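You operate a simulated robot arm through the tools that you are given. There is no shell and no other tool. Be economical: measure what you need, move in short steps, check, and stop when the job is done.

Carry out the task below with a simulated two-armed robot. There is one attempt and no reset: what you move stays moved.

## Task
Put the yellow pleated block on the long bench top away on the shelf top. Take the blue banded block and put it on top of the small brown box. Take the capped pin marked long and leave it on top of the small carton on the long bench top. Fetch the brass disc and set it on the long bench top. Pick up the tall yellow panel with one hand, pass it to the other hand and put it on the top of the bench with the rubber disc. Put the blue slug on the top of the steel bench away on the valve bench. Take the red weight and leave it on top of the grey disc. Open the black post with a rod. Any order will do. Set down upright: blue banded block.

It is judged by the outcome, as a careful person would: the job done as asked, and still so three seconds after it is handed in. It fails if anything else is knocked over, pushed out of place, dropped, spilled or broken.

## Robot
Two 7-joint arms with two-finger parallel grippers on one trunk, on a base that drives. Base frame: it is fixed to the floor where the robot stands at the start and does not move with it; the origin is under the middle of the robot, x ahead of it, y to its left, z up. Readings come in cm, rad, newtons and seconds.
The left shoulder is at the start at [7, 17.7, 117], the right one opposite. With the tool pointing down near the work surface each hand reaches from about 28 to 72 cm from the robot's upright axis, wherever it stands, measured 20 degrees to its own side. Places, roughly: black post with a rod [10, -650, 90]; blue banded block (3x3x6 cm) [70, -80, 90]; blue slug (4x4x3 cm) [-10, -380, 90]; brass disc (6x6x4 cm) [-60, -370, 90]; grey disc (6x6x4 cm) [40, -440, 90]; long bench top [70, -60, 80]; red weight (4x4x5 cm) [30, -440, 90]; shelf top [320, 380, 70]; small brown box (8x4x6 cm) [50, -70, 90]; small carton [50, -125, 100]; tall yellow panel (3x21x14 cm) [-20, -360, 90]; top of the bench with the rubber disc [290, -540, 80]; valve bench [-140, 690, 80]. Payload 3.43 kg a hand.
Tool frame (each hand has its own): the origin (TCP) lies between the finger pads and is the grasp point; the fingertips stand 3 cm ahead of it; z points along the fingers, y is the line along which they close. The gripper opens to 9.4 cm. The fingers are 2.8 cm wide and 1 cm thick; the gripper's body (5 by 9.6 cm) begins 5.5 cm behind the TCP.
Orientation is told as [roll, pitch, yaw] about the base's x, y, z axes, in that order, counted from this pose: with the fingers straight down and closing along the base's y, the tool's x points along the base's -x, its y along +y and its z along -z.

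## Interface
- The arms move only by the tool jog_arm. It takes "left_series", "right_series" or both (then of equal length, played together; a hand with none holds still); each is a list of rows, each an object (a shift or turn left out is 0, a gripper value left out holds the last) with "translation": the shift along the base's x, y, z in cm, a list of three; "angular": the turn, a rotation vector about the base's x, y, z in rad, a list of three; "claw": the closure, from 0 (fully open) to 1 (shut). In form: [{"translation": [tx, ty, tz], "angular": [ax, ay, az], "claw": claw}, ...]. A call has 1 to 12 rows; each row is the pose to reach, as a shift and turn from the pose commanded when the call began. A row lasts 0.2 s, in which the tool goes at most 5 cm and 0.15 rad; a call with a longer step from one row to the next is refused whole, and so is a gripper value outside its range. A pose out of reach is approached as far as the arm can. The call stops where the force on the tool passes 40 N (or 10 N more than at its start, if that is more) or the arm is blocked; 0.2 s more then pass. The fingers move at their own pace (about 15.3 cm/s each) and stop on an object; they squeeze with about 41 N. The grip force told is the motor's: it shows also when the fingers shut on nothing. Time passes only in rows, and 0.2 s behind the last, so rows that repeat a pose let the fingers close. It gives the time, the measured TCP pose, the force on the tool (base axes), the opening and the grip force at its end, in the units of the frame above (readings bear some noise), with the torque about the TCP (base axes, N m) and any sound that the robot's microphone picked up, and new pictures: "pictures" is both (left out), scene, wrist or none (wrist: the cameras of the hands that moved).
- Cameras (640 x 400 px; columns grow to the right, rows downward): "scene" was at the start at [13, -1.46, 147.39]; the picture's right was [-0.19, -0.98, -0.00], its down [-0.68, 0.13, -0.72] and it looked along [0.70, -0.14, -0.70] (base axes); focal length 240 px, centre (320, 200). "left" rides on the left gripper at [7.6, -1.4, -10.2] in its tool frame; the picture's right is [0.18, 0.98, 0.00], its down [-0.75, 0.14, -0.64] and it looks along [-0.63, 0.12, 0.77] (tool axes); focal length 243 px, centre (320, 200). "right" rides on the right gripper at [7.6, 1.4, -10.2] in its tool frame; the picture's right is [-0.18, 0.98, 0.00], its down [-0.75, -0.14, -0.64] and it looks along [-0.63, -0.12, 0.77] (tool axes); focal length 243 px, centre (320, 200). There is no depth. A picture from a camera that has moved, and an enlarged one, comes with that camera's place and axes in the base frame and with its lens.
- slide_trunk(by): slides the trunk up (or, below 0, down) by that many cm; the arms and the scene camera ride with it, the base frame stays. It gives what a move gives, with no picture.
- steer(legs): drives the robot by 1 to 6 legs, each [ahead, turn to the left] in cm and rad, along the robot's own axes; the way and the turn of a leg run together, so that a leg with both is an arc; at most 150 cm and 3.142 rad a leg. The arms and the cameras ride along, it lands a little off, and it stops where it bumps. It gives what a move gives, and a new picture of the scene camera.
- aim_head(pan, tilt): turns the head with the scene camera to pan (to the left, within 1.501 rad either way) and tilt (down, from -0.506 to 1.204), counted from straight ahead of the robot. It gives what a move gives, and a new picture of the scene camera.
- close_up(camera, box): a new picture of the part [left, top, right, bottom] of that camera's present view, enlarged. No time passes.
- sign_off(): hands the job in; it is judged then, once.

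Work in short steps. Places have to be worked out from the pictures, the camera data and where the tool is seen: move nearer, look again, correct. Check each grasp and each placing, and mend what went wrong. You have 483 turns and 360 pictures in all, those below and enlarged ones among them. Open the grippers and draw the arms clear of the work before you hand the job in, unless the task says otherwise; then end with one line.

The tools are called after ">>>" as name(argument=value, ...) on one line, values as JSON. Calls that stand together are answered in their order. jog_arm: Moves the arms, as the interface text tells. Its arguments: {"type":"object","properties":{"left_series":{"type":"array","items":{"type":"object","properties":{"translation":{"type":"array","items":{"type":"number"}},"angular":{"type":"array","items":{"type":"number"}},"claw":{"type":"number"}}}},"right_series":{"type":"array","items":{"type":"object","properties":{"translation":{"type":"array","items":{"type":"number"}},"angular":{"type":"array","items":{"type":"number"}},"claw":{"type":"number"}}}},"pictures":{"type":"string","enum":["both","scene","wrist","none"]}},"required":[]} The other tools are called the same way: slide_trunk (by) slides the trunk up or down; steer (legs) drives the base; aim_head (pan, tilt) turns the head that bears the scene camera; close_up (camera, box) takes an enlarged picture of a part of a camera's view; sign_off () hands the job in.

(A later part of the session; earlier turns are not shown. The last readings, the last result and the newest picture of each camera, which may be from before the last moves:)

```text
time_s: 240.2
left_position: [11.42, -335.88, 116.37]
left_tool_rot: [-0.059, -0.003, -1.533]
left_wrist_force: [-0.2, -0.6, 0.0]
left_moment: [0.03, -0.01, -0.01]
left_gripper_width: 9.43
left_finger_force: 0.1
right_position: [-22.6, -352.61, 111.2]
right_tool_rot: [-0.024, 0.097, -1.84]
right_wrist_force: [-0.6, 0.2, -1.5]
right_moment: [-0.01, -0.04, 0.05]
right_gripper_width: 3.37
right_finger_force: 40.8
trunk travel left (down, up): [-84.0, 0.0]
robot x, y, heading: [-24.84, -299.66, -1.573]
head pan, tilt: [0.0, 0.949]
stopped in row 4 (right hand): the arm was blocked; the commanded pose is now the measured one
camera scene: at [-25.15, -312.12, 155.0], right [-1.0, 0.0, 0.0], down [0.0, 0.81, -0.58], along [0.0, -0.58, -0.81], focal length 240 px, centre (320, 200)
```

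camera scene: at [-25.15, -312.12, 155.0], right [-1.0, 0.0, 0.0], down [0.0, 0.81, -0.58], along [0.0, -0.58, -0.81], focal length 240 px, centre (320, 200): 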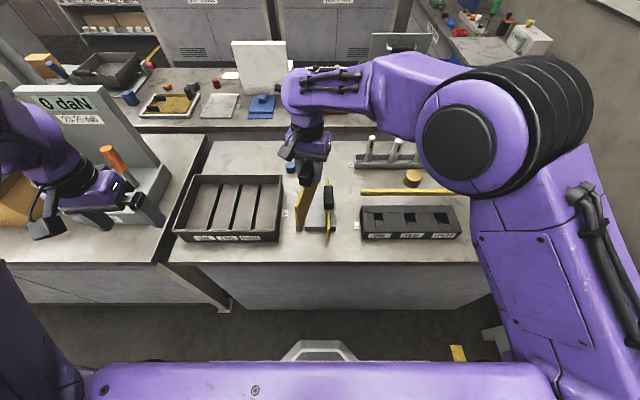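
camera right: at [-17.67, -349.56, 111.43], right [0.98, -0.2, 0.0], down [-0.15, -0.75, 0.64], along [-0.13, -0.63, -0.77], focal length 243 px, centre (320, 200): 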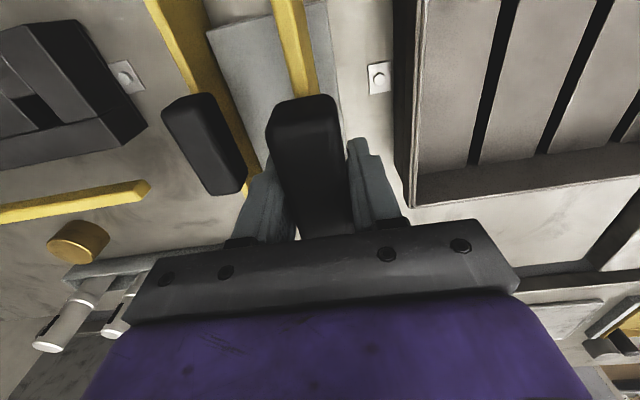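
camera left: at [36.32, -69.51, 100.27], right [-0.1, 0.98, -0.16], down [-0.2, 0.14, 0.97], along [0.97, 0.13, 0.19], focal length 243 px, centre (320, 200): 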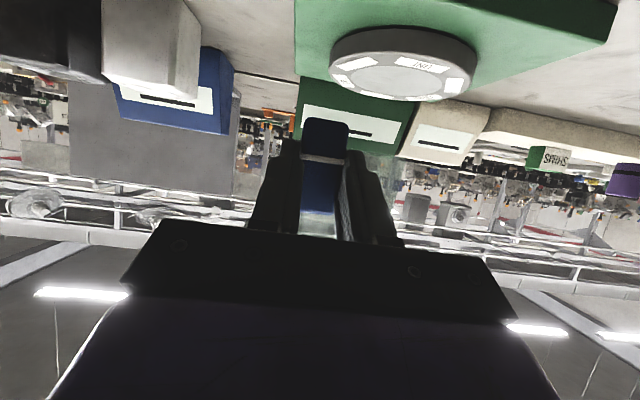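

Back the robot away from the bench so that the handover can be done lower, in free space.

>>> steer(legs=[[-45, 0]])

>>> jog_arm(right_series=[{"translation": [-2, 0, -4], "angular": [-0.05, 0.005, 0.05]}, {"translation": [-4, 1, -8], "angular": [-0.1, 0.01, 0.1]}, {"translation": [-6, 2, -10], "angular": [-0.1, 0.01, 0.2]}, {"translation": [-8, 3, -12], "angular": [-0.1, 0.01, 0.27]}], pictures="scene")

```text
time_s: 242.9
left_position: [11.49, -290.88, 116.49]
left_tool_rot: [-0.058, 0.001, -1.54]
left_wrist_force: [0.4, 0.3, 0.2]
left_moment: [0.03, 0.01, 0.0]
left_gripper_width: 9.37
left_finger_force: 0.0
right_position: [-22.53, -307.44, 111.11]
right_tool_rot: [-0.023, 0.098, -1.844]
right_wrist_force: [-0.4, -0.8, -1.4]
right_moment: [-0.01, -0.02, 0.01]
right_gripper_width: 3.39
right_finger_force: 40.8
trunk travel left (down, up): [-84.0, 0.0]
robot x, y, heading: [-24.82, -254.32, -1.583]
head pan, tilt: [0.0, 0.949]
camera scene: at [-24.95, -266.99, 154.98], right [-1.0, 0.01, 0.0], down [0.01, 0.81, -0.58], along [0.0, -0.58, -0.81], focal length 240 px, centre (320, 200)
```

scene: 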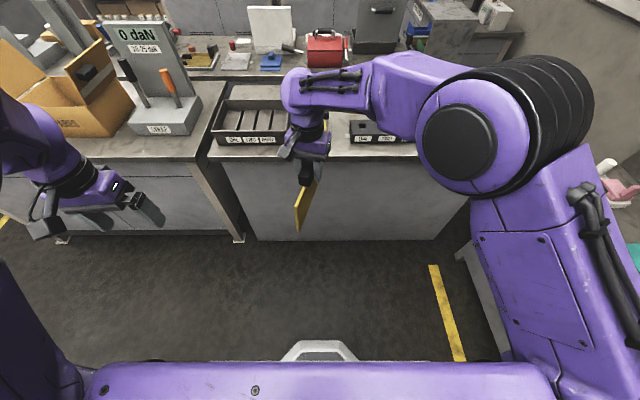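

```text
time_s: 243.9
left_position: [11.3, -290.89, 116.4]
left_tool_rot: [-0.059, -0.001, -1.54]
left_wrist_force: [-0.1, 0.2, -0.8]
left_moment: [0.01, -0.01, 0.01]
left_gripper_width: 9.41
left_finger_force: 0.1
right_position: [-30.7, -304.15, 98.96]
right_tool_rot: [-0.021, -0.006, -1.57]
right_wrist_force: [0.1, 0.6, -1.7]
right_moment: [0.01, 0.0, -0.01]
right_gripper_width: 3.36
right_finger_force: 41.2
trunk travel left (down, up): [-84.0, 0.0]
robot x, y, heading: [-24.99, -254.44, -1.58]
head pan, tilt: [0.0, 0.949]
camera scene: at [-25.09, -266.88, 154.99], right [-1.0, 0.01, 0.0], down [0.01, 0.81, -0.58], along [0.0, -0.58, -0.81], focal length 240 px, centre (320, 200)
```

scene: 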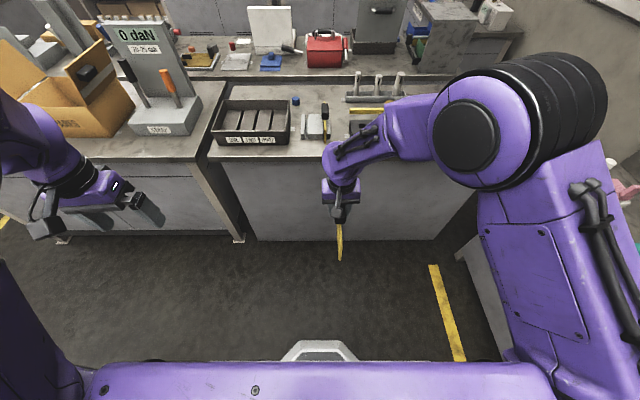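

Now pitch the left hand to point forward (−1.3) and lower it to handle height, off to the left.

>>> jog_arm(left_series=[{"translation": [0, -1, -2], "angular": [-0.08, 0, -0.02], "claw": 0.45}, {"translation": [0, -2, -4], "angular": [-0.22, 0, -0.04]}, {"translation": [0, -3, -6], "angular": [-0.36, 0, -0.04]}, {"translation": [0, -3, -8], "angular": [-0.5, 0, -0.04]}, {"translation": [0, -3, -10], "angular": [-0.64, 0, -0.04]}, {"translation": [0, -3, -12], "angular": [-0.78, 0, -0.04]}, {"translation": [0, -3, -14], "angular": [-0.92, 0, -0.04]}, {"translation": [0, -3, -15], "angular": [-1.06, 0, -0.04]}, {"translation": [0, -3, -15], "angular": [-1.2, 0, -0.04]}, {"translation": [0, -3, -15], "angular": [-1.3, 0, -0.04]}], right_series=[{"angular": [0, 0, 0]}, {"angular": [0, 0, -0.05]}, {"angular": [0, 0, -0.1]}, {"angular": [0, 0, -0.15]}, {"angular": [0, 0, -0.2]}, {"angular": [0, 0, -0.25]}, {"angular": [0, 0, -0.3]}, {"angular": [0, 0, -0.35]}, {"angular": [0, 0, -0.4]}, {"angular": [0, 0, -0.45]}], pictures="scene")

```text
time_s: 246.1
left_position: [11.57, -293.62, 101.47]
left_tool_rot: [-0.091, -1.302, -1.557]
left_wrist_force: [0.3, -0.5, 0.2]
left_moment: [-0.01, 0.02, 0.02]
left_gripper_width: 5.15
left_finger_force: 0.0
left hand out of reach, approached as far as the arm can: row 5, 6, 7
right_position: [-30.97, -304.79, 99.65]
right_tool_rot: [-0.001, 0.008, -2.049]
right_wrist_force: [0.2, 0.1, -1.2]
right_moment: [0.01, 0.05, 0.01]
right_gripper_width: 3.4
right_finger_force: 41.2
trunk travel left (down, up): [-84.0, 0.0]
robot x, y, heading: [-24.88, -254.82, -1.58]
head pan, tilt: [0.0, 0.949]
camera scene: at [-24.79, -266.8, 155.0], right [-1.0, 0.01, 0.0], down [0.01, 0.81, -0.58], along [-0.01, -0.58, -0.81], focal length 240 px, centre (320, 200)
```

scene: 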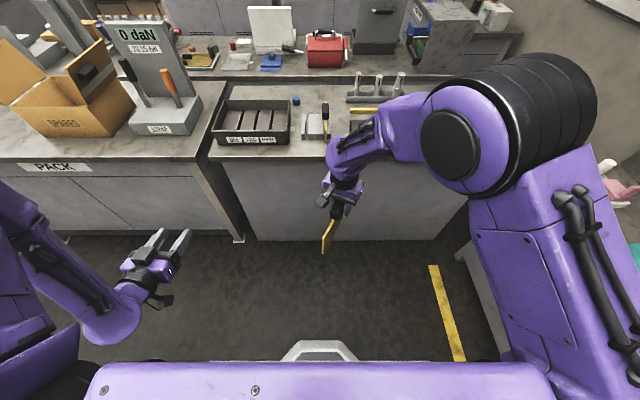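

Both hands are set. Swing the left hand to a pre-approach point in line with the handle's near end, yawed to match.

>>> jog_arm(left_series=[{"translation": [-4.5, 0, 0], "angular": [0, 0, -0.08]}, {"translation": [-9, 0, 0], "angular": [0, 0, -0.16]}, {"translation": [-13.5, 0, 0], "angular": [0, 0, -0.24]}, {"translation": [-18, 0, 0], "angular": [0, 0, -0.32]}, {"translation": [-22.5, 0, 0], "angular": [0, 0, -0.4]}, {"translation": [-27, 0.5, 0], "angular": [0, 0, -0.4]}, {"translation": [-31.5, 1, 0], "angular": [0, 0, -0.4]}, {"translation": [-36.0, 1.0, 0], "angular": [0, 0, -0.4]}], pictures="both")

```text
time_s: 247.9
left_position: [-24.74, -292.98, 101.45]
left_tool_rot: [-0.083, -1.299, -1.963]
left_wrist_force: [-0.1, 0.1, -0.1]
left_moment: [-0.02, -0.02, 0.04]
left_gripper_width: 5.18
left_finger_force: 0.1
left hand out of reach, approached as far as the arm can: row 2, 3, 4
right_position: [-31.08, -304.67, 99.49]
right_tool_rot: [-0.002, 0.011, -2.047]
right_wrist_force: [0.7, -1.3, -0.7]
right_moment: [-0.03, -0.01, -0.03]
right_gripper_width: 3.4
right_finger_force: 41.4
trunk travel left (down, up): [-84.0, 0.0]
robot x, y, heading: [-24.7, -254.31, -1.579]
head pan, tilt: [0.0, 0.949]
camera scene: at [-25.27, -266.8, 155.0], right [-1.0, 0.01, 0.0], down [0.01, 0.81, -0.58], along [0.0, -0.58, -0.81], focal length 240 px, centre (320, 200)
camera left: at [-20.42, -281.66, 96.74], right [0.89, -0.4, -0.2], down [0.34, 0.3, 0.89], along [-0.3, -0.86, 0.4], focal length 243 px, centre (320, 200)
```

scene: 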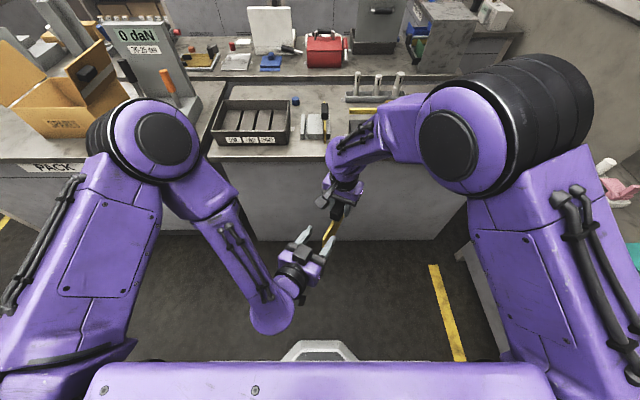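
left: 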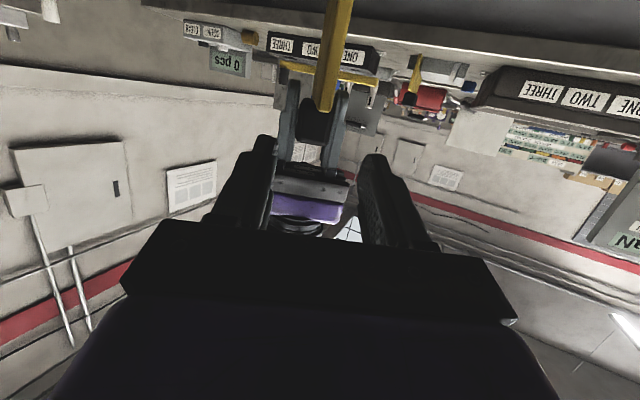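

>>> close_up(camera="left", box=[250, 60, 400, 220])

>>> close_up(camera="scene", box=[270, 170, 370, 270])

```text
2.50 times, centred on (325, 140) of left
camera zoom: at [-20.42, -281.66, 96.74], right [0.89, -0.4, -0.2], down [0.34, 0.3, 0.89], along [-0.3, -0.86, 0.4], focal length 606 px, centre (308, 350)
```

zoom: 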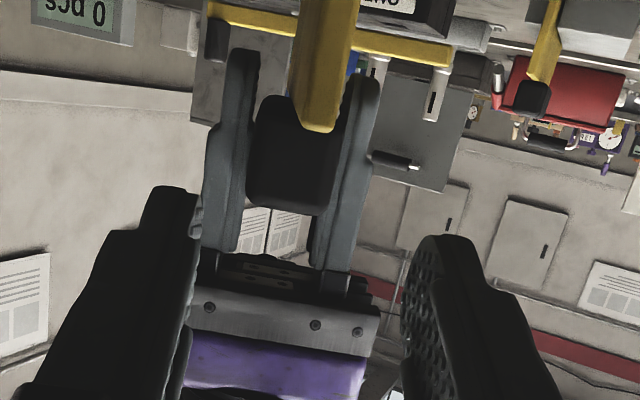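

```text
4.00 times, centred on (320, 220) of scene
camera zoom: at [-25.27, -266.8, 155.0], right [-1.0, 0.01, 0.0], down [0.01, 0.81, -0.58], along [0.0, -0.58, -0.81], focal length 959 px, centre (320, 120)
```

zoom: 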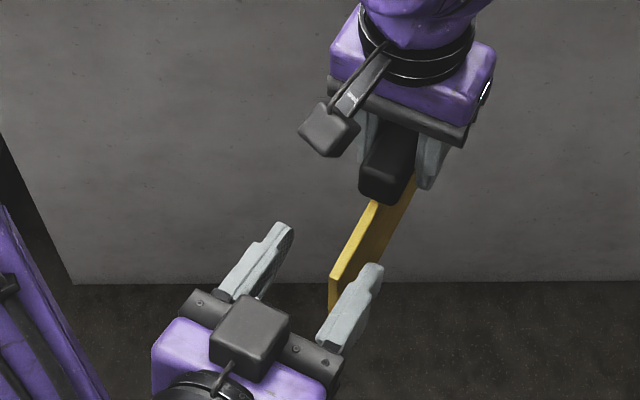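

Handle face is at z≈97.2–100.7; lower the left hand ~1.7 cm and advance along its axis to straddle the handle's near half.

>>> jog_arm(left_series=[{"translation": [-0.3, 0.1, -1.65]}, {"translation": [-1.5, -2.2, -1.65]}, {"translation": [-2.8, -4.7, -1.65]}, {"translation": [-3.5, -6.2, -1.65]}, {"translation": [-3.99, -7.16, -1.65]}], pictures="both")

>>> close_up(camera="scene", box=[270, 150, 370, 250])

```text
time_s: 249.1
left_position: [-28.44, -300.03, 99.7]
left_tool_rot: [-0.09, -1.301, -1.963]
left_wrist_force: [-1.0, 0.3, -0.3]
left_moment: [0.02, 0.04, 0.01]
left_gripper_width: 5.17
left_finger_force: 0.1
right_position: [-30.95, -304.61, 99.34]
right_tool_rot: [-0.005, 0.011, -2.046]
right_wrist_force: [0.2, 0.5, -2.5]
right_moment: [-0.01, 0.0, 0.01]
right_gripper_width: 3.36
right_finger_force: 40.9
trunk travel left (down, up): [-84.0, 0.0]
robot x, y, heading: [-24.88, -254.84, -1.582]
head pan, tilt: [0.0, 0.949]
camera scene: at [-25.01, -266.83, 154.99], right [-1.0, 0.01, 0.0], down [0.01, 0.81, -0.58], along [0.0, -0.58, -0.81], focal length 240 px, centre (320, 200)
camera left: at [-24.27, -288.76, 95.01], right [0.89, -0.41, -0.2], down [0.34, 0.3, 0.89], along [-0.3, -0.86, 0.4], focal length 243 px, centre (320, 200)
```

scene: 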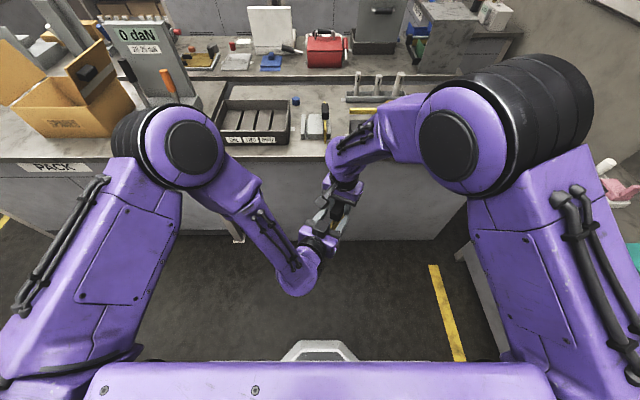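
left: 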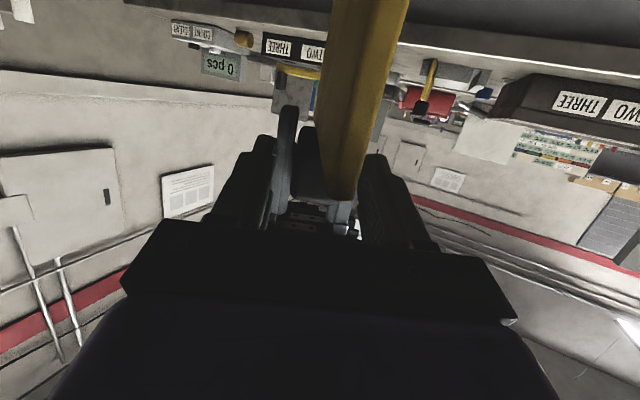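

```text
4.00 times, centred on (320, 200) of scene
camera zoom: at [-25.01, -266.83, 154.99], right [-1.0, 0.01, 0.0], down [0.01, 0.81, -0.58], along [0.0, -0.58, -0.81], focal length 959 px, centre (320, 200)
```

zoom: 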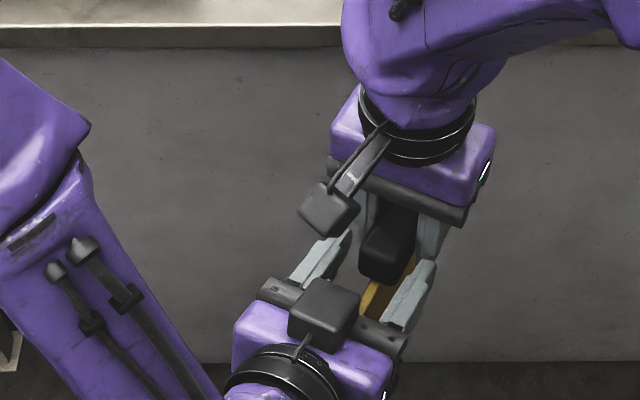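

Left fingers straddle the handle end. Close the left gripper.

>>> jog_arm(left_series=[{"claw": 0.6}, {"claw": 0.8}, {"claw": 0.95}, {"claw": 0.95}], pictures="wrist")

>>> close_up(camera="scene", box=[270, 150, 370, 250])

```text
time_s: 250.1
left_position: [-28.6, -300.08, 99.7]
left_tool_rot: [-0.09, -1.301, -1.963]
left_wrist_force: [-5.0, 1.5, 1.1]
left_moment: [-0.35, -0.6, -0.05]
left_gripper_width: 2.94
left_finger_force: 40.8
right_position: [-30.91, -304.71, 99.34]
right_tool_rot: [-0.002, 0.009, -2.047]
right_wrist_force: [4.7, -0.7, -1.8]
right_moment: [0.37, 0.64, -0.26]
right_gripper_width: 3.39
right_finger_force: 40.8
trunk travel left (down, up): [-84.0, 0.0]
robot x, y, heading: [-24.67, -254.06, -1.583]
head pan, tilt: [0.0, 0.949]
camera left: at [-24.26, -288.73, 95.01], right [0.89, -0.41, -0.2], down [0.34, 0.3, 0.89], along [-0.3, -0.86, 0.4], focal length 243 px, centre (320, 200)
```

left: 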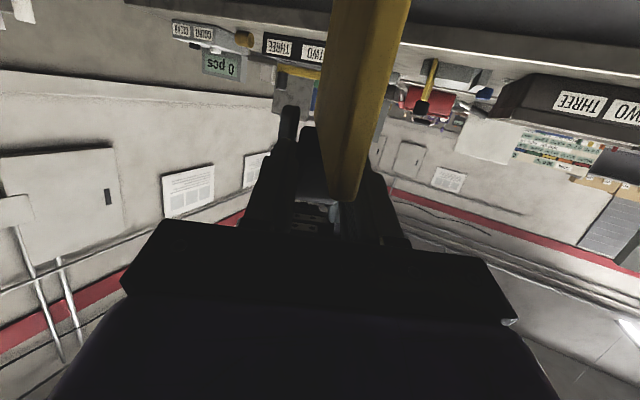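

```text
4.00 times, centred on (320, 200) of scene
camera zoom: at [-24.98, -266.82, 155.0], right [-1.0, 0.01, 0.0], down [0.01, 0.81, -0.58], along [0.0, -0.58, -0.81], focal length 959 px, centre (320, 200)
```

zoom: 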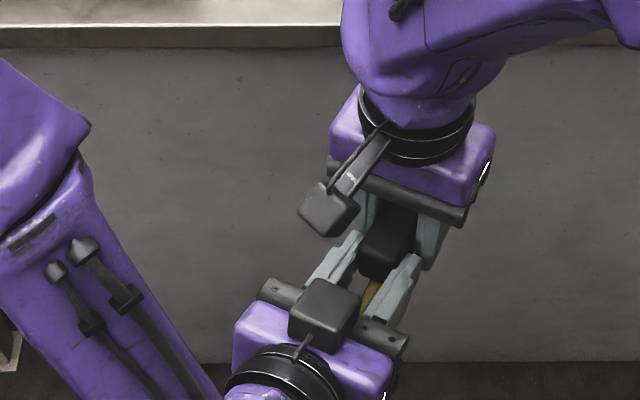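

Left grips only the rounded end (2.94 vs 3.39). Open, advance 0.7 cm and close again.

>>> jog_arm(left_series=[{"claw": 0.5}, {"claw": 0.5}, {"translation": [-0.42, -0.62, -0.25], "claw": 0.5}, {"translation": [-0.42, -0.62, -0.25], "claw": 0.95}, {"translation": [-0.42, -0.62, -0.25], "claw": 0.95}, {"translation": [-0.42, -0.62, -0.25], "claw": 0.95}], pictures="none")

>>> close_up(camera="scene", box=[270, 150, 370, 250])

```text
time_s: 251.5
left_position: [-28.94, -300.55, 99.43]
left_tool_rot: [-0.09, -1.298, -1.965]
left_wrist_force: [15.7, 27.7, 7.4]
left_moment: [-0.17, 0.06, -0.02]
left_gripper_width: 3.34
left_finger_force: 40.7
right_position: [-31.16, -304.82, 99.54]
right_tool_rot: [-0.004, 0.006, -2.052]
right_wrist_force: [-16.4, -27.9, -9.1]
right_moment: [-0.14, 0.09, 0.09]
right_gripper_width: 3.43
right_finger_force: 40.6
trunk travel left (down, up): [-84.0, 0.0]
robot x, y, heading: [-24.6, -254.71, -1.578]
head pan, tilt: [0.0, 0.949]
```

```text
4.00 times, centred on (320, 200) of scene
camera zoom: at [-24.99, -266.83, 155.0], right [-1.0, 0.01, 0.0], down [0.01, 0.81, -0.58], along [0.0, -0.58, -0.81], focal length 959 px, centre (320, 200)
```

zoom: 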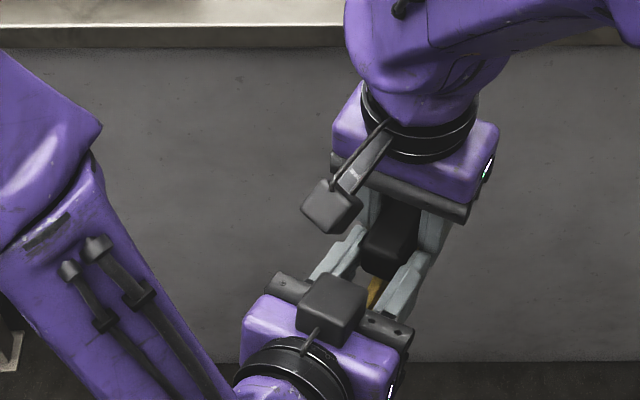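

Now a full grip (3.34). Open the right hand and lift it clear, while left holds.

>>> jog_arm(right_series=[{"claw": 0.6}, {"claw": 0.4}, {"claw": 0.3}], pictures="none")

>>> close_up(camera="scene", box=[270, 150, 370, 250])

```text
time_s: 252.3
left_position: [-29.04, -300.55, 99.5]
left_tool_rot: [-0.09, -1.297, -1.968]
left_wrist_force: [-2.5, 29.5, -2.0]
left_moment: [-0.11, -0.18, -1.16]
left_gripper_width: 3.35
left_finger_force: 40.5
right_position: [-30.83, -304.73, 99.45]
right_tool_rot: [0.0, 0.007, -2.047]
right_wrist_force: [3.2, -29.6, 1.0]
right_moment: [0.21, 0.1, 0.49]
right_gripper_width: 5.64
right_finger_force: 0.0
trunk travel left (down, up): [-84.0, 0.0]
robot x, y, heading: [-25.38, -254.85, -1.585]
head pan, tilt: [0.0, 0.949]
```

```text
4.00 times, centred on (320, 200) of scene
camera zoom: at [-24.97, -266.81, 155.0], right [-1.0, 0.01, 0.0], down [0.01, 0.81, -0.58], along [0.0, -0.58, -0.81], focal length 959 px, centre (320, 200)
```

zoom: 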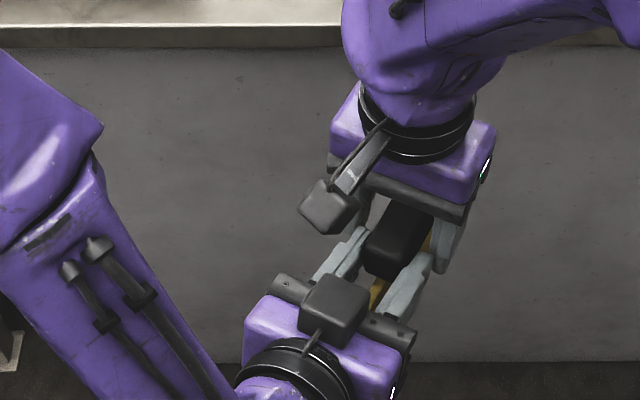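

Fingers touch each other; ease the right hand away 1 cm then up.

>>> jog_arm(right_series=[{"translation": [-0.4, -0.8, 0], "claw": 0.3}, {"translation": [-0.6, -1.2, 0.5], "claw": 0.1}, {"translation": [-0.6, -1.2, 3], "claw": 0.1}, {"translation": [-0.8, -1.2, 6], "claw": 0.1}, {"translation": [-4, -1, 8], "claw": 0.1}, {"translation": [-7.5, 0, 9], "claw": 0.1}], pictures="scene")

>>> close_up(camera="scene", box=[270, 150, 370, 250])

```text
time_s: 253.7
left_position: [-29.21, -300.68, 99.48]
left_tool_rot: [-0.08, -1.299, -1.97]
left_wrist_force: [-0.1, 0.2, -0.8]
left_moment: [0.06, -0.03, -0.01]
left_gripper_width: 3.35
left_finger_force: 41.2
right_position: [-38.38, -304.15, 108.11]
right_tool_rot: [-0.019, -0.005, -2.022]
right_wrist_force: [-0.9, -0.3, -0.3]
right_moment: [0.0, -0.01, -0.03]
right_gripper_width: 8.45
right_finger_force: 0.1
trunk travel left (down, up): [-84.0, 0.0]
robot x, y, heading: [-25.11, -254.86, -1.577]
head pan, tilt: [0.0, 0.949]
camera scene: at [-25.29, -266.75, 155.0], right [-1.0, 0.01, 0.0], down [0.01, 0.81, -0.58], along [0.0, -0.58, -0.81], focal length 240 px, centre (320, 200)
```

scene: 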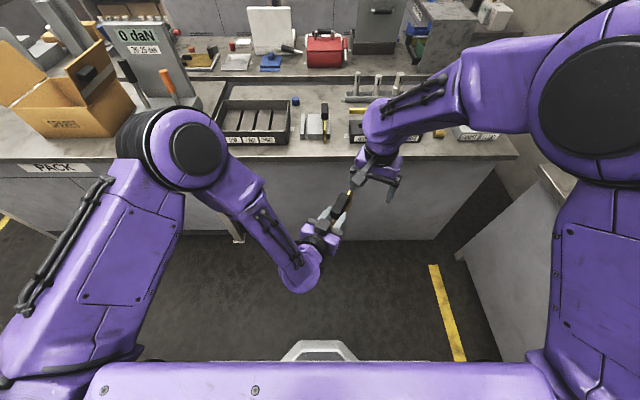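

```text
4.00 times, centred on (320, 200) of scene
camera zoom: at [-25.29, -266.75, 155.0], right [-1.0, 0.01, 0.0], down [0.01, 0.81, -0.58], along [0.0, -0.58, -0.81], focal length 959 px, centre (320, 200)
```

zoom: 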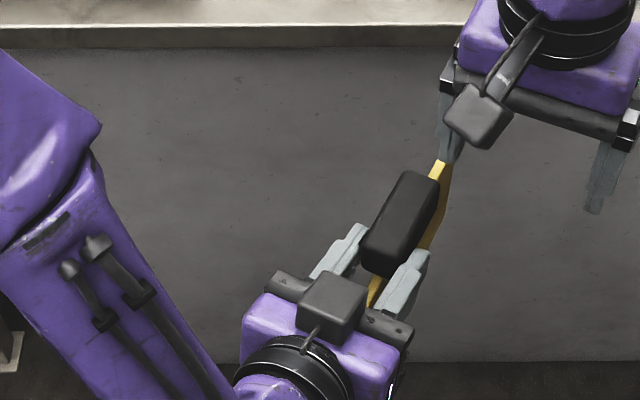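

Left now holds the panel alone. Tuck the right hand and turn the robot left (east) to look for the route to the rubber-disc bench.

>>> jog_arm(right_series=[{"translation": [-3, 2, 2], "angular": [0, 0, 0.1]}, {"translation": [-6, 4, 4], "angular": [0, 0, 0.22]}, {"translation": [-8, 6, 6], "angular": [0, 0, 0.34]}, {"translation": [-9, 8, 6], "angular": [0, 0, 0.44]}], pictures="none")

>>> steer(legs=[[0, 1.3]])

>>> aim_head(pan=0, tilt=0.45)

```text
time_s: 254.7
left_position: [-29.05, -300.59, 99.65]
left_tool_rot: [-0.086, -1.303, -1.965]
left_wrist_force: [-0.5, 0.1, -0.7]
left_moment: [0.07, -0.04, 0.0]
left_gripper_width: 3.31
left_finger_force: 41.2
right_position: [-47.27, -296.21, 114.38]
right_tool_rot: [-0.021, -0.006, -1.582]
right_wrist_force: [-0.1, -0.1, 0.0]
right_moment: [-0.01, -0.01, 0.0]
right_gripper_width: 8.42
right_finger_force: 0.1
trunk travel left (down, up): [-84.0, 0.0]
robot x, y, heading: [-24.42, -254.71, -1.579]
head pan, tilt: [0.0, 0.949]
```

```text
time_s: 258.4
left_position: [18.86, -269.95, 99.49]
left_tool_rot: [-0.09, -1.3, -0.638]
left_wrist_force: [0.1, 0.1, -1.4]
left_moment: [0.02, 0.07, -0.01]
left_gripper_width: 3.38
left_finger_force: 40.5
right_position: [10.18, -286.51, 114.26]
right_tool_rot: [-0.02, -0.004, -0.26]
right_wrist_force: [-0.1, 0.1, -0.2]
right_moment: [-0.01, -0.02, -0.04]
right_gripper_width: 8.46
right_finger_force: 0.0
trunk travel left (down, up): [-84.0, 0.0]
robot x, y, heading: [-24.68, -254.69, -0.255]
head pan, tilt: [0.0, 0.949]
camera scene: at [-12.97, -257.64, 155.0], right [-0.25, -0.97, 0.0], down [-0.79, 0.2, -0.58], along [0.56, -0.15, -0.81], focal length 240 px, centre (320, 200)
```

scene: 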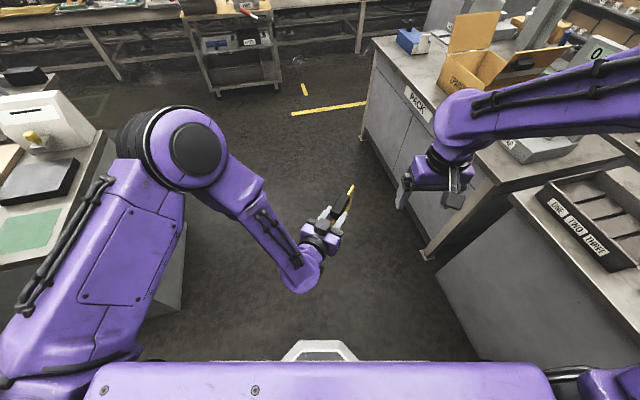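

```text
time_s: 259.3
left_position: [18.99, -269.79, 99.44]
left_tool_rot: [-0.089, -1.301, -0.637]
left_wrist_force: [0.2, -0.7, -1.1]
left_moment: [0.03, 0.04, 0.0]
left_gripper_width: 3.36
left_finger_force: 40.7
right_position: [10.34, -286.38, 114.26]
right_tool_rot: [-0.02, -0.002, -0.26]
right_wrist_force: [-0.2, 0.2, 0.2]
right_moment: [0.01, -0.02, -0.02]
right_gripper_width: 8.47
right_finger_force: 0.2
trunk travel left (down, up): [-84.0, 0.0]
robot x, y, heading: [-24.69, -254.89, -0.255]
head pan, tilt: [0.0, 0.45]
camera scene: at [-11.1, -258.09, 159.19], right [-0.25, -0.97, 0.0], down [-0.42, 0.11, -0.9], along [0.87, -0.23, -0.44], focal length 240 px, centre (320, 200)
```

scene: 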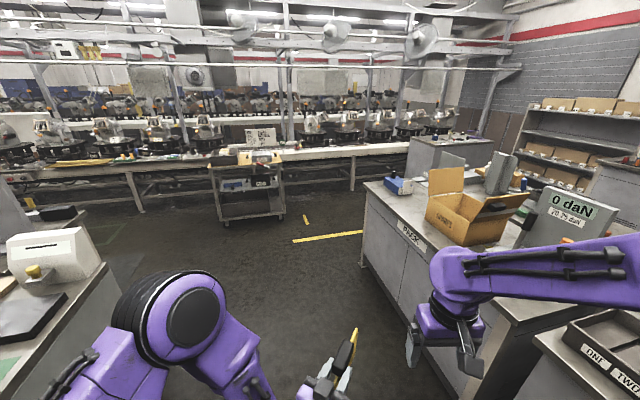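

>>> steer(legs=[[0, 0.185], [110, 0], [110, 0], [0, -0.9]])

```text
time_s: 273.2
left_position: [218.01, -302.63, 99.51]
left_tool_rot: [-0.09, -1.3, -1.322]
left_wrist_force: [0.1, -0.3, -1.5]
left_moment: [0.04, 0.02, 0.03]
left_gripper_width: 3.36
left_finger_force: 40.5
right_position: [200.94, -310.03, 114.3]
right_tool_rot: [-0.02, -0.005, -0.947]
right_wrist_force: [0.2, -0.5, -0.6]
right_moment: [0.01, -0.01, 0.0]
right_gripper_width: 8.44
right_finger_force: 0.0
trunk travel left (down, up): [-84.0, 0.0]
robot x, y, heading: [193.73, -263.56, -0.943]
head pan, tilt: [0.0, 0.45]
camera scene: at [202.24, -274.59, 159.19], right [-0.81, -0.59, 0.0], down [-0.26, 0.35, -0.9], along [0.53, -0.73, -0.44], focal length 240 px, centre (320, 200)
```

scene: 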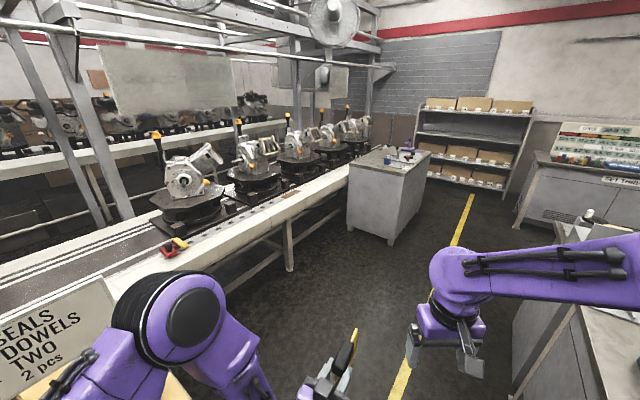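

>>> close_up(camera="scene", box=[330, 130, 460, 260])

```text
3.08 times, centred on (395, 195) of scene
camera zoom: at [202.24, -274.59, 159.19], right [-0.81, -0.59, 0.0], down [-0.26, 0.35, -0.9], along [0.53, -0.73, -0.44], focal length 738 px, centre (89, 215)
```

zoom: 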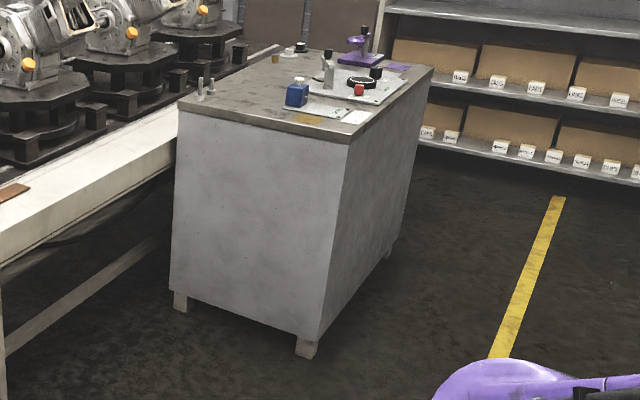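

The target bench spans x≈260–318, y≈−485…−583. Approach from its west side: drive to about (222,-508).

>>> steer(legs=[[0, -0.51], [125, 0], [118, 0]])

```text
time_s: 286.5
left_position: [229.26, -549.64, 99.54]
left_tool_rot: [-0.09, -1.3, -1.806]
left_wrist_force: [0.4, 0.9, -2.1]
left_moment: [0.07, -0.04, 0.03]
left_gripper_width: 3.33
left_finger_force: 41.1
right_position: [210.6, -548.16, 114.36]
right_tool_rot: [-0.021, -0.004, -1.428]
right_wrist_force: [0.4, 0.3, -0.5]
right_moment: [-0.03, 0.02, -0.02]
right_gripper_width: 8.45
right_finger_force: 0.0
trunk travel left (down, up): [-84.0, 0.0]
robot x, y, heading: [226.46, -503.5, -1.423]
head pan, tilt: [0.0, 0.45]
camera scene: at [228.11, -517.49, 159.2], right [-0.99, -0.15, 0.0], down [-0.06, 0.43, -0.9], along [0.13, -0.89, -0.44], focal length 240 px, centre (320, 200)
```

scene: 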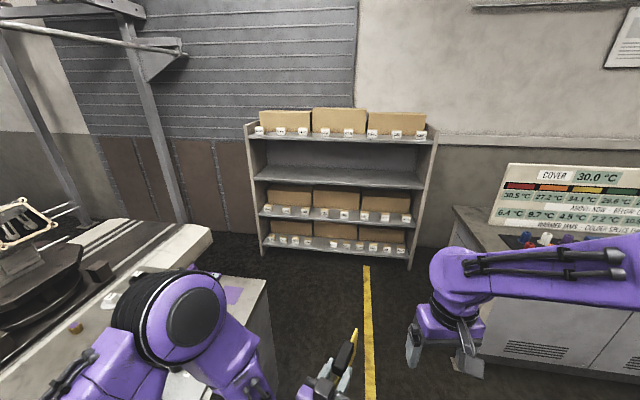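

The left elbow is near the bench, so I'll move away south-west before turning to face it.

>>> steer(legs=[[0, -0.9], [42, 0], [0, 2.32]])

>>> aim_head(pan=0, tilt=0.75)

```text
time_s: 296.9
left_position: [243.23, -539.46, 99.55]
left_tool_rot: [-0.09, -1.299, -0.386]
left_wrist_force: [-0.2, -0.3, -1.9]
left_moment: [0.0, 0.08, 0.01]
left_gripper_width: 2.91
left_finger_force: 40.7
right_position: [238.83, -557.71, 114.22]
right_tool_rot: [-0.023, -0.005, -0.008]
right_wrist_force: [-1.0, -0.3, 0.2]
right_moment: [-0.03, 0.01, -0.02]
right_gripper_width: 8.47
right_finger_force: 0.0
trunk travel left (down, up): [-84.0, 0.0]
robot x, y, heading: [197.38, -535.5, -0.006]
head pan, tilt: [0.0, 0.45]
camera scene: at [211.2, -535.46, 159.19], right [0.0, -1.0, 0.0], down [-0.44, 0.0, -0.9], along [0.9, 0.0, -0.44], focal length 240 px, centre (320, 200)
```

scene: 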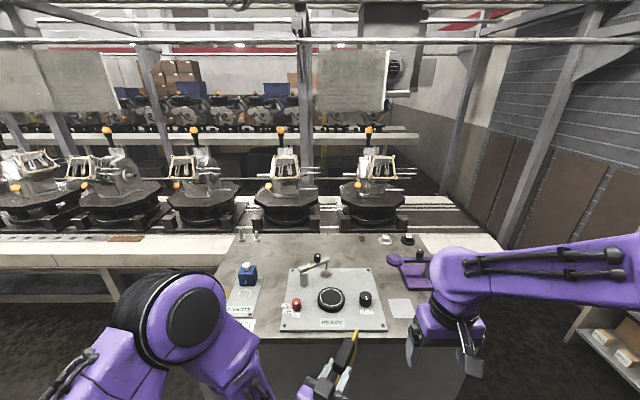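

```text
time_s: 297.7
left_position: [243.2, -539.47, 99.58]
left_tool_rot: [-0.088, -1.3, -0.387]
left_wrist_force: [0.2, -0.9, -2.3]
left_moment: [0.05, 0.07, -0.02]
left_gripper_width: 2.91
left_finger_force: 41.3
right_position: [238.87, -557.61, 114.31]
right_tool_rot: [-0.02, -0.004, -0.008]
right_wrist_force: [0.2, -0.9, 0.7]
right_moment: [0.02, -0.01, -0.01]
right_gripper_width: 8.5
right_finger_force: 0.0
trunk travel left (down, up): [-84.0, 0.0]
robot x, y, heading: [197.12, -535.4, -0.005]
head pan, tilt: [0.0, 0.75]
camera scene: at [210.3, -535.43, 156.56], right [0.0, -1.0, 0.0], down [-0.68, 0.0, -0.73], along [0.73, 0.0, -0.68], focal length 240 px, centre (320, 200)
```

scene: 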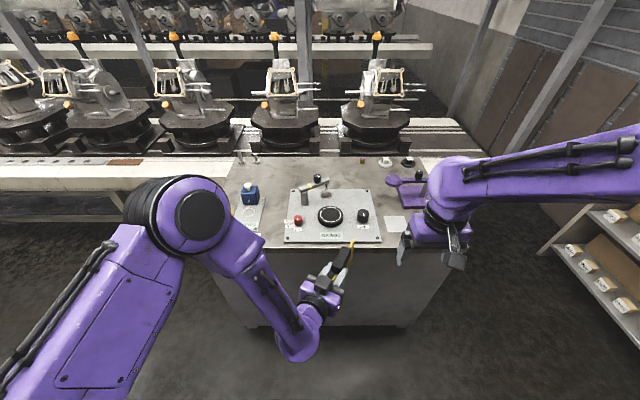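

The left gripper width dropped to 2.91 – check the panel's hold.

>>> close_up(camera="scene", box=[270, 220, 380, 330])

>>> close_up(camera="left", box=[200, 0, 460, 260])

>>> close_up(camera="right", box=[320, 0, 640, 200])

```text
3.64 times, centred on (325, 275) of scene
camera zoom: at [210.3, -535.43, 156.56], right [0.0, -1.0, 0.0], down [-0.68, 0.0, -0.73], along [0.73, 0.0, -0.68], focal length 872 px, centre (302, -73)
```

zoom: 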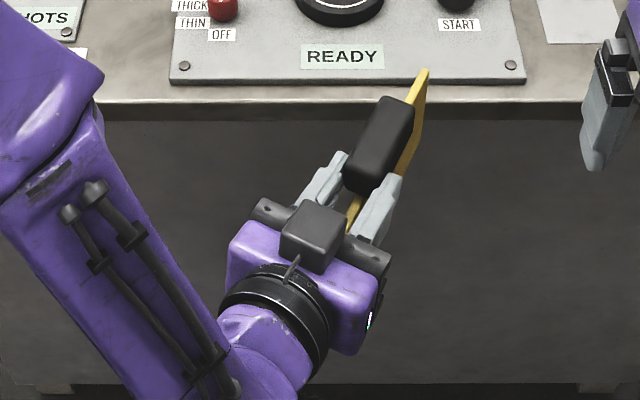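

```text
1.54 times, centred on (330, 130) of left
camera zoom: at [231.99, -535.4, 94.74], right [0.4, 0.89, -0.2], down [-0.3, 0.34, 0.89], along [0.87, -0.3, 0.4], focal length 373 px, centre (305, 308)
```

zoom: 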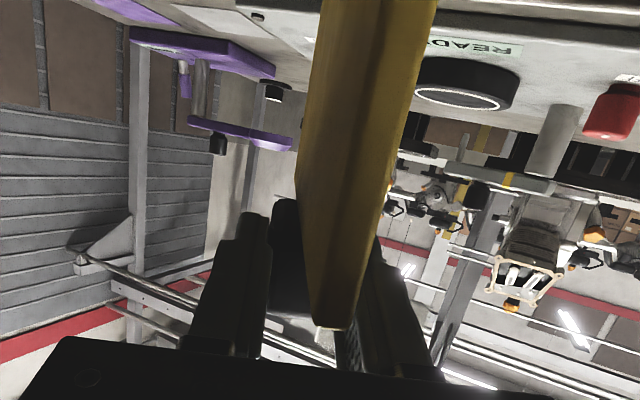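

```text
2.00 times, centred on (480, 100) of right
camera zoom: at [231.17, -555.9, 124.5], right [0.19, 0.98, -0.02], down [0.75, -0.14, 0.65], along [0.63, -0.14, -0.76], focal length 485 px, centre (0, 400)
```

zoom: 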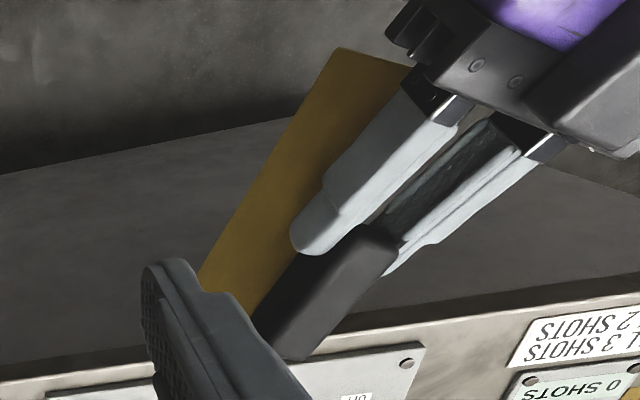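

The handle slid ~1.5 cm outward in the left grip. I'll support it with the right hand on the handle's far half and let the left re-advance.

>>> jog_arm(right_series=[{"translation": [2.7, 3.7, 0], "angular": [0.02, 0, -0.12], "claw": 0.4}, {"translation": [5.4, 7.4, 0], "angular": [0.02, 0, -0.24], "claw": 0.4}, {"translation": [8.1, 11, 0], "angular": [0.02, 0, -0.36], "claw": 0.4}, {"translation": [10.9, 14.7, 0], "angular": [0.02, 0, -0.467], "claw": 0.4}, {"translation": [10.9, 14.7, -4], "angular": [0.02, 0, -0.467], "claw": 0.4}], pictures="wrist")

>>> close_up(camera="scene", box=[270, 220, 380, 330])

```text
time_s: 298.9
left_position: [243.22, -539.46, 99.45]
left_tool_rot: [-0.089, -1.3, -0.387]
left_wrist_force: [-0.6, 0.1, -1.1]
left_moment: [0.01, 0.03, -0.02]
left_gripper_width: 2.93
left_finger_force: 40.4
right_position: [249.88, -542.87, 110.12]
right_tool_rot: [-0.003, 0.002, -0.479]
right_wrist_force: [0.2, 0.3, -0.1]
right_moment: [0.0, 0.02, 0.06]
right_gripper_width: 5.62
right_finger_force: 0.1
trunk travel left (down, up): [-84.0, 0.0]
robot x, y, heading: [196.96, -535.5, -0.006]
head pan, tilt: [0.0, 0.75]
camera right: at [243.79, -538.01, 120.35], right [0.62, 0.79, 0.0], down [0.61, -0.47, 0.64], along [0.51, -0.4, -0.77], focal length 243 px, centre (320, 200)
```

right: 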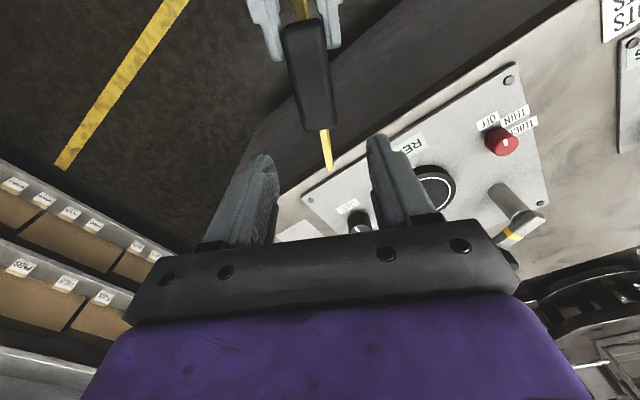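

```text
3.64 times, centred on (325, 275) of scene
camera zoom: at [210.41, -535.5, 156.54], right [0.0, -1.0, 0.0], down [-0.68, 0.0, -0.73], along [0.73, 0.0, -0.68], focal length 872 px, centre (302, -73)
```

zoom: 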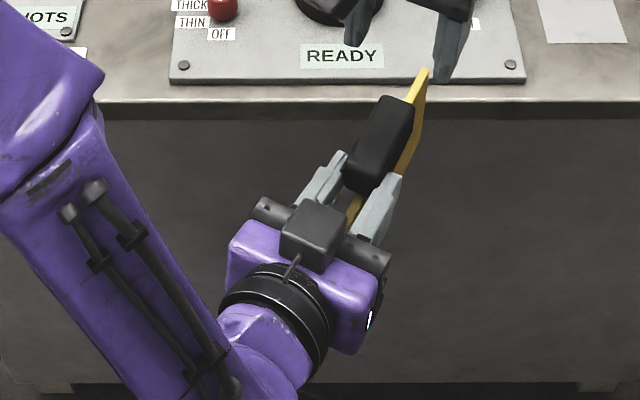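

Handle near end is ~1 cm beyond the left TCP. Lower the right hand onto the far half and close.

>>> jog_arm(right_series=[{"translation": [-1.3, 0.6, -3]}, {"translation": [-1.5, 0.75, -7]}, {"translation": [-1.5, 0.75, -10.8]}, {"translation": [-1.5, 0.75, -10.8], "claw": 0.8}, {"translation": [-1.5, 0.75, -10.8], "claw": 0.95}, {"translation": [-1.5, 0.75, -10.8], "claw": 0.95}], pictures="none")

>>> close_up(camera="scene", box=[270, 220, 380, 330])

```text
time_s: 300.3
left_position: [243.12, -539.53, 99.41]
left_tool_rot: [-0.085, -1.299, -0.393]
left_wrist_force: [12.9, -6.7, -19.7]
left_moment: [0.73, 0.69, -0.11]
left_gripper_width: 2.93
left_finger_force: 41.0
right_position: [248.2, -541.92, 99.46]
right_tool_rot: [-0.001, 0.0, -0.476]
right_wrist_force: [-12.5, 5.8, 18.0]
right_moment: [-0.27, 0.33, 0.03]
right_gripper_width: 3.38
right_finger_force: 40.8
trunk travel left (down, up): [-84.0, 0.0]
robot x, y, heading: [197.07, -535.36, -0.002]
head pan, tilt: [0.0, 0.75]
```

```text
3.64 times, centred on (325, 275) of scene
camera zoom: at [210.33, -535.42, 156.54], right [0.0, -1.0, 0.0], down [-0.68, 0.0, -0.73], along [0.73, 0.0, -0.68], focal length 872 px, centre (302, -73)
```

zoom: 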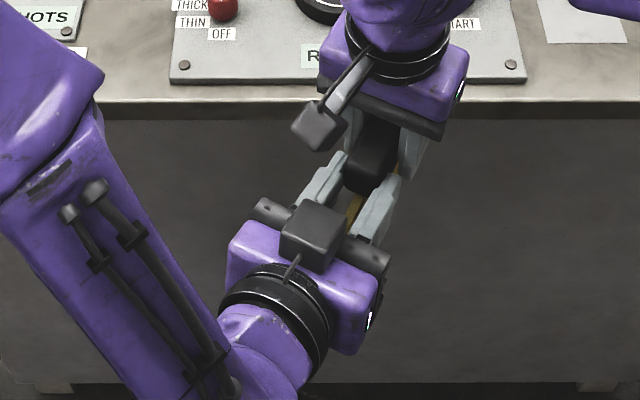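

>>> jog_arm(left_series=[{"claw": 0.6}, {"claw": 0.5}, {"translation": [0.5, -0.25, 0], "claw": 0.5}, {"translation": [1.0, -0.5, 0], "claw": 0.5}], pictures="wrist")

>>> close_up(camera="left", box=[220, 60, 420, 260])

```text
time_s: 301.3
left_position: [244.19, -539.97, 99.51]
left_tool_rot: [-0.089, -1.301, -0.386]
left_wrist_force: [-12.3, 7.5, 9.1]
left_moment: [-0.36, -0.25, -0.36]
left_gripper_width: 4.66
left_finger_force: 0.0
right_position: [248.32, -542.21, 99.57]
right_tool_rot: [0.001, 0.0, -0.477]
right_wrist_force: [12.7, -7.9, -8.8]
right_moment: [0.15, -0.14, 0.41]
right_gripper_width: 3.37
right_finger_force: 41.0
trunk travel left (down, up): [-84.0, 0.0]
robot x, y, heading: [196.83, -535.79, -0.004]
head pan, tilt: [0.0, 0.75]
camera left: at [232.96, -535.91, 94.73], right [0.4, 0.89, -0.2], down [-0.3, 0.34, 0.89], along [0.87, -0.3, 0.4], focal length 243 px, centre (320, 200)
```

left: 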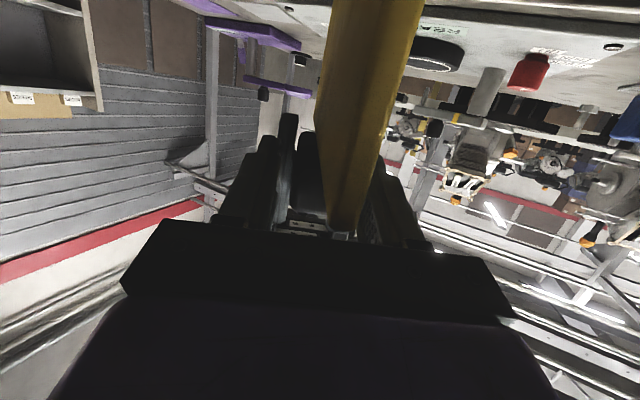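

```text
2.00 times, centred on (320, 160) of left
camera zoom: at [232.96, -535.91, 94.73], right [0.4, 0.89, -0.2], down [-0.3, 0.34, 0.89], along [0.87, -0.3, 0.4], focal length 485 px, centre (320, 280)
```

zoom: 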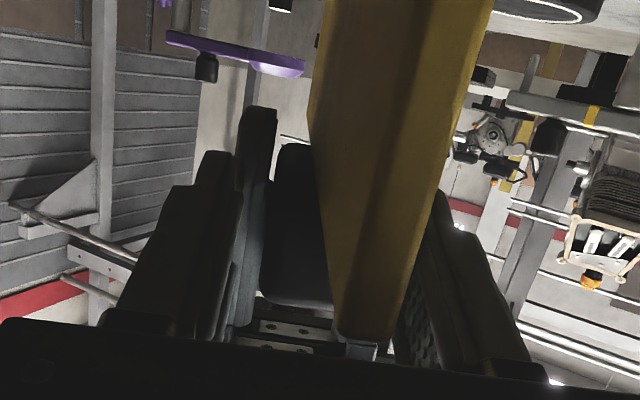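

The left palm touches the plate's near corner. Back off slightly, rise 0.9, re-advance and close.

>>> jog_arm(left_series=[{"translation": [-0.5, 0.25, 0]}, {"translation": [-0.5, 0.25, 0.9]}, {"translation": [0.1, -0.05, 0.9]}, {"translation": [0.1, -0.05, 0.9], "claw": 0.8}, {"translation": [0.1, -0.05, 0.9], "claw": 0.95}, {"translation": [0.1, -0.05, 0.9], "claw": 0.95}], pictures="none")

```text
time_s: 302.7
left_position: [244.19, -539.96, 100.27]
left_tool_rot: [-0.089, -1.297, -0.389]
left_wrist_force: [-32.7, 14.3, 6.6]
left_moment: [0.24, -0.29, -0.12]
left_gripper_width: 3.37
left_finger_force: 40.7
right_position: [248.39, -542.29, 99.62]
right_tool_rot: [0.001, -0.004, -0.48]
right_wrist_force: [33.0, -14.8, -6.7]
right_moment: [-0.33, 0.18, 0.05]
right_gripper_width: 3.37
right_finger_force: 41.3
trunk travel left (down, up): [-84.0, 0.0]
robot x, y, heading: [197.52, -535.71, -0.003]
head pan, tilt: [0.0, 0.75]
```

Grip is full (3.37) but pushing 35 N; ease the left back 0.3 cm to relieve it, then release right.

>>> jog_arm(left_series=[{"translation": [-0.15, 0.07, 0]}, {"translation": [-0.3, 0.15, 0]}], pictures="none")

```text
time_s: 303.3
left_position: [243.96, -539.72, 100.3]
left_tool_rot: [-0.079, -1.298, -0.399]
left_wrist_force: [-0.5, 0.2, -34.9]
left_moment: [0.72, 0.72, 0.01]
left_gripper_width: 3.39
left_finger_force: 41.1
right_position: [248.18, -541.89, 99.52]
right_tool_rot: [0.0, 0.002, -0.479]
right_wrist_force: [0.9, -0.2, 34.6]
right_moment: [0.09, 0.8, 0.01]
right_gripper_width: 3.38
right_finger_force: 40.9
trunk travel left (down, up): [-84.0, 0.0]
robot x, y, heading: [196.8, -535.52, -0.011]
head pan, tilt: [0.0, 0.75]
```

>>> jog_arm(left_series=[{"translation": [0, 0, -0.2]}, {"translation": [0, 0, -0.2]}], pictures="none")

```text
time_s: 303.9
left_position: [244.14, -539.84, 100.24]
left_tool_rot: [-0.093, -1.302, -0.385]
left_wrist_force: [-6.6, 2.0, -16.5]
left_moment: [0.53, 0.36, -0.08]
left_gripper_width: 3.37
left_finger_force: 40.9
right_position: [248.27, -541.96, 99.53]
right_tool_rot: [0.002, 0.002, -0.478]
right_wrist_force: [7.5, -1.4, 17.0]
right_moment: [-0.07, 0.52, -0.01]
right_gripper_width: 3.38
right_finger_force: 41.1
trunk travel left (down, up): [-84.0, 0.0]
robot x, y, heading: [197.12, -535.45, -0.0]
head pan, tilt: [0.0, 0.75]
```

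Acceptable. Release the right hand and lift it away.

>>> jog_arm(right_series=[{"claw": 0.6}, {"claw": 0.4}, {"claw": 0.3}, {"translation": [0.3, -0.2, 2], "claw": 0.2}, {"translation": [0.3, -0.2, 5.5], "claw": 0.1}, {"translation": [-1, -3, 9], "claw": 0.1}, {"translation": [-3, -7, 11], "claw": 0.1}, {"translation": [-5, -11, 13], "claw": 0.1}], pictures="wrist")

>>> close_up(camera="scene", box=[270, 220, 380, 330])

```text
time_s: 305.7
left_position: [244.02, -539.9, 100.22]
left_tool_rot: [-0.081, -1.303, -0.393]
left_wrist_force: [0.4, 0.0, 0.8]
left_moment: [0.0, 0.05, -0.02]
left_gripper_width: 3.37
left_finger_force: 40.6
right_position: [243.1, -553.31, 112.35]
right_tool_rot: [0.0, 0.001, -0.474]
right_wrist_force: [-0.5, -0.7, -0.1]
right_moment: [0.04, 0.01, -0.01]
right_gripper_width: 8.46
right_finger_force: 0.0
trunk travel left (down, up): [-84.0, 0.0]
robot x, y, heading: [197.08, -535.4, -0.004]
head pan, tilt: [0.0, 0.75]
camera right: at [236.97, -548.54, 122.62], right [0.61, 0.79, 0.0], down [0.61, -0.47, 0.64], along [0.51, -0.39, -0.77], focal length 243 px, centre (320, 200)
```

right: 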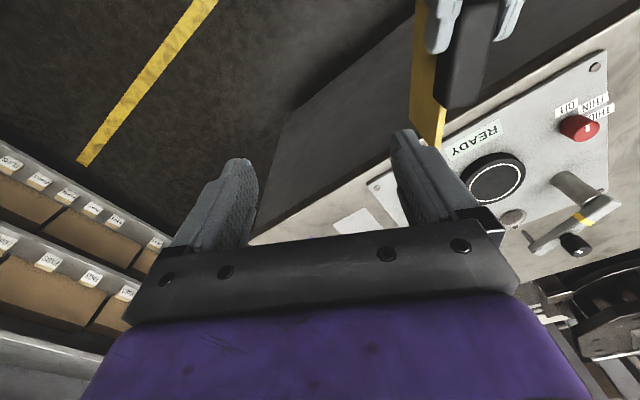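

```text
3.64 times, centred on (325, 275) of scene
camera zoom: at [210.09, -535.61, 156.56], right [0.0, -1.0, 0.0], down [-0.68, 0.0, -0.73], along [0.73, 0.0, -0.68], focal length 872 px, centre (302, -73)
```

zoom: 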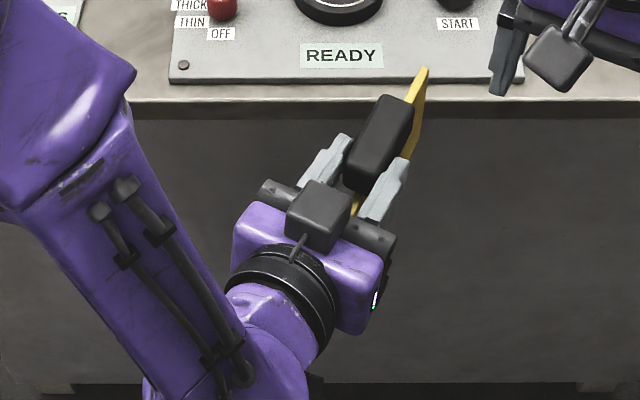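

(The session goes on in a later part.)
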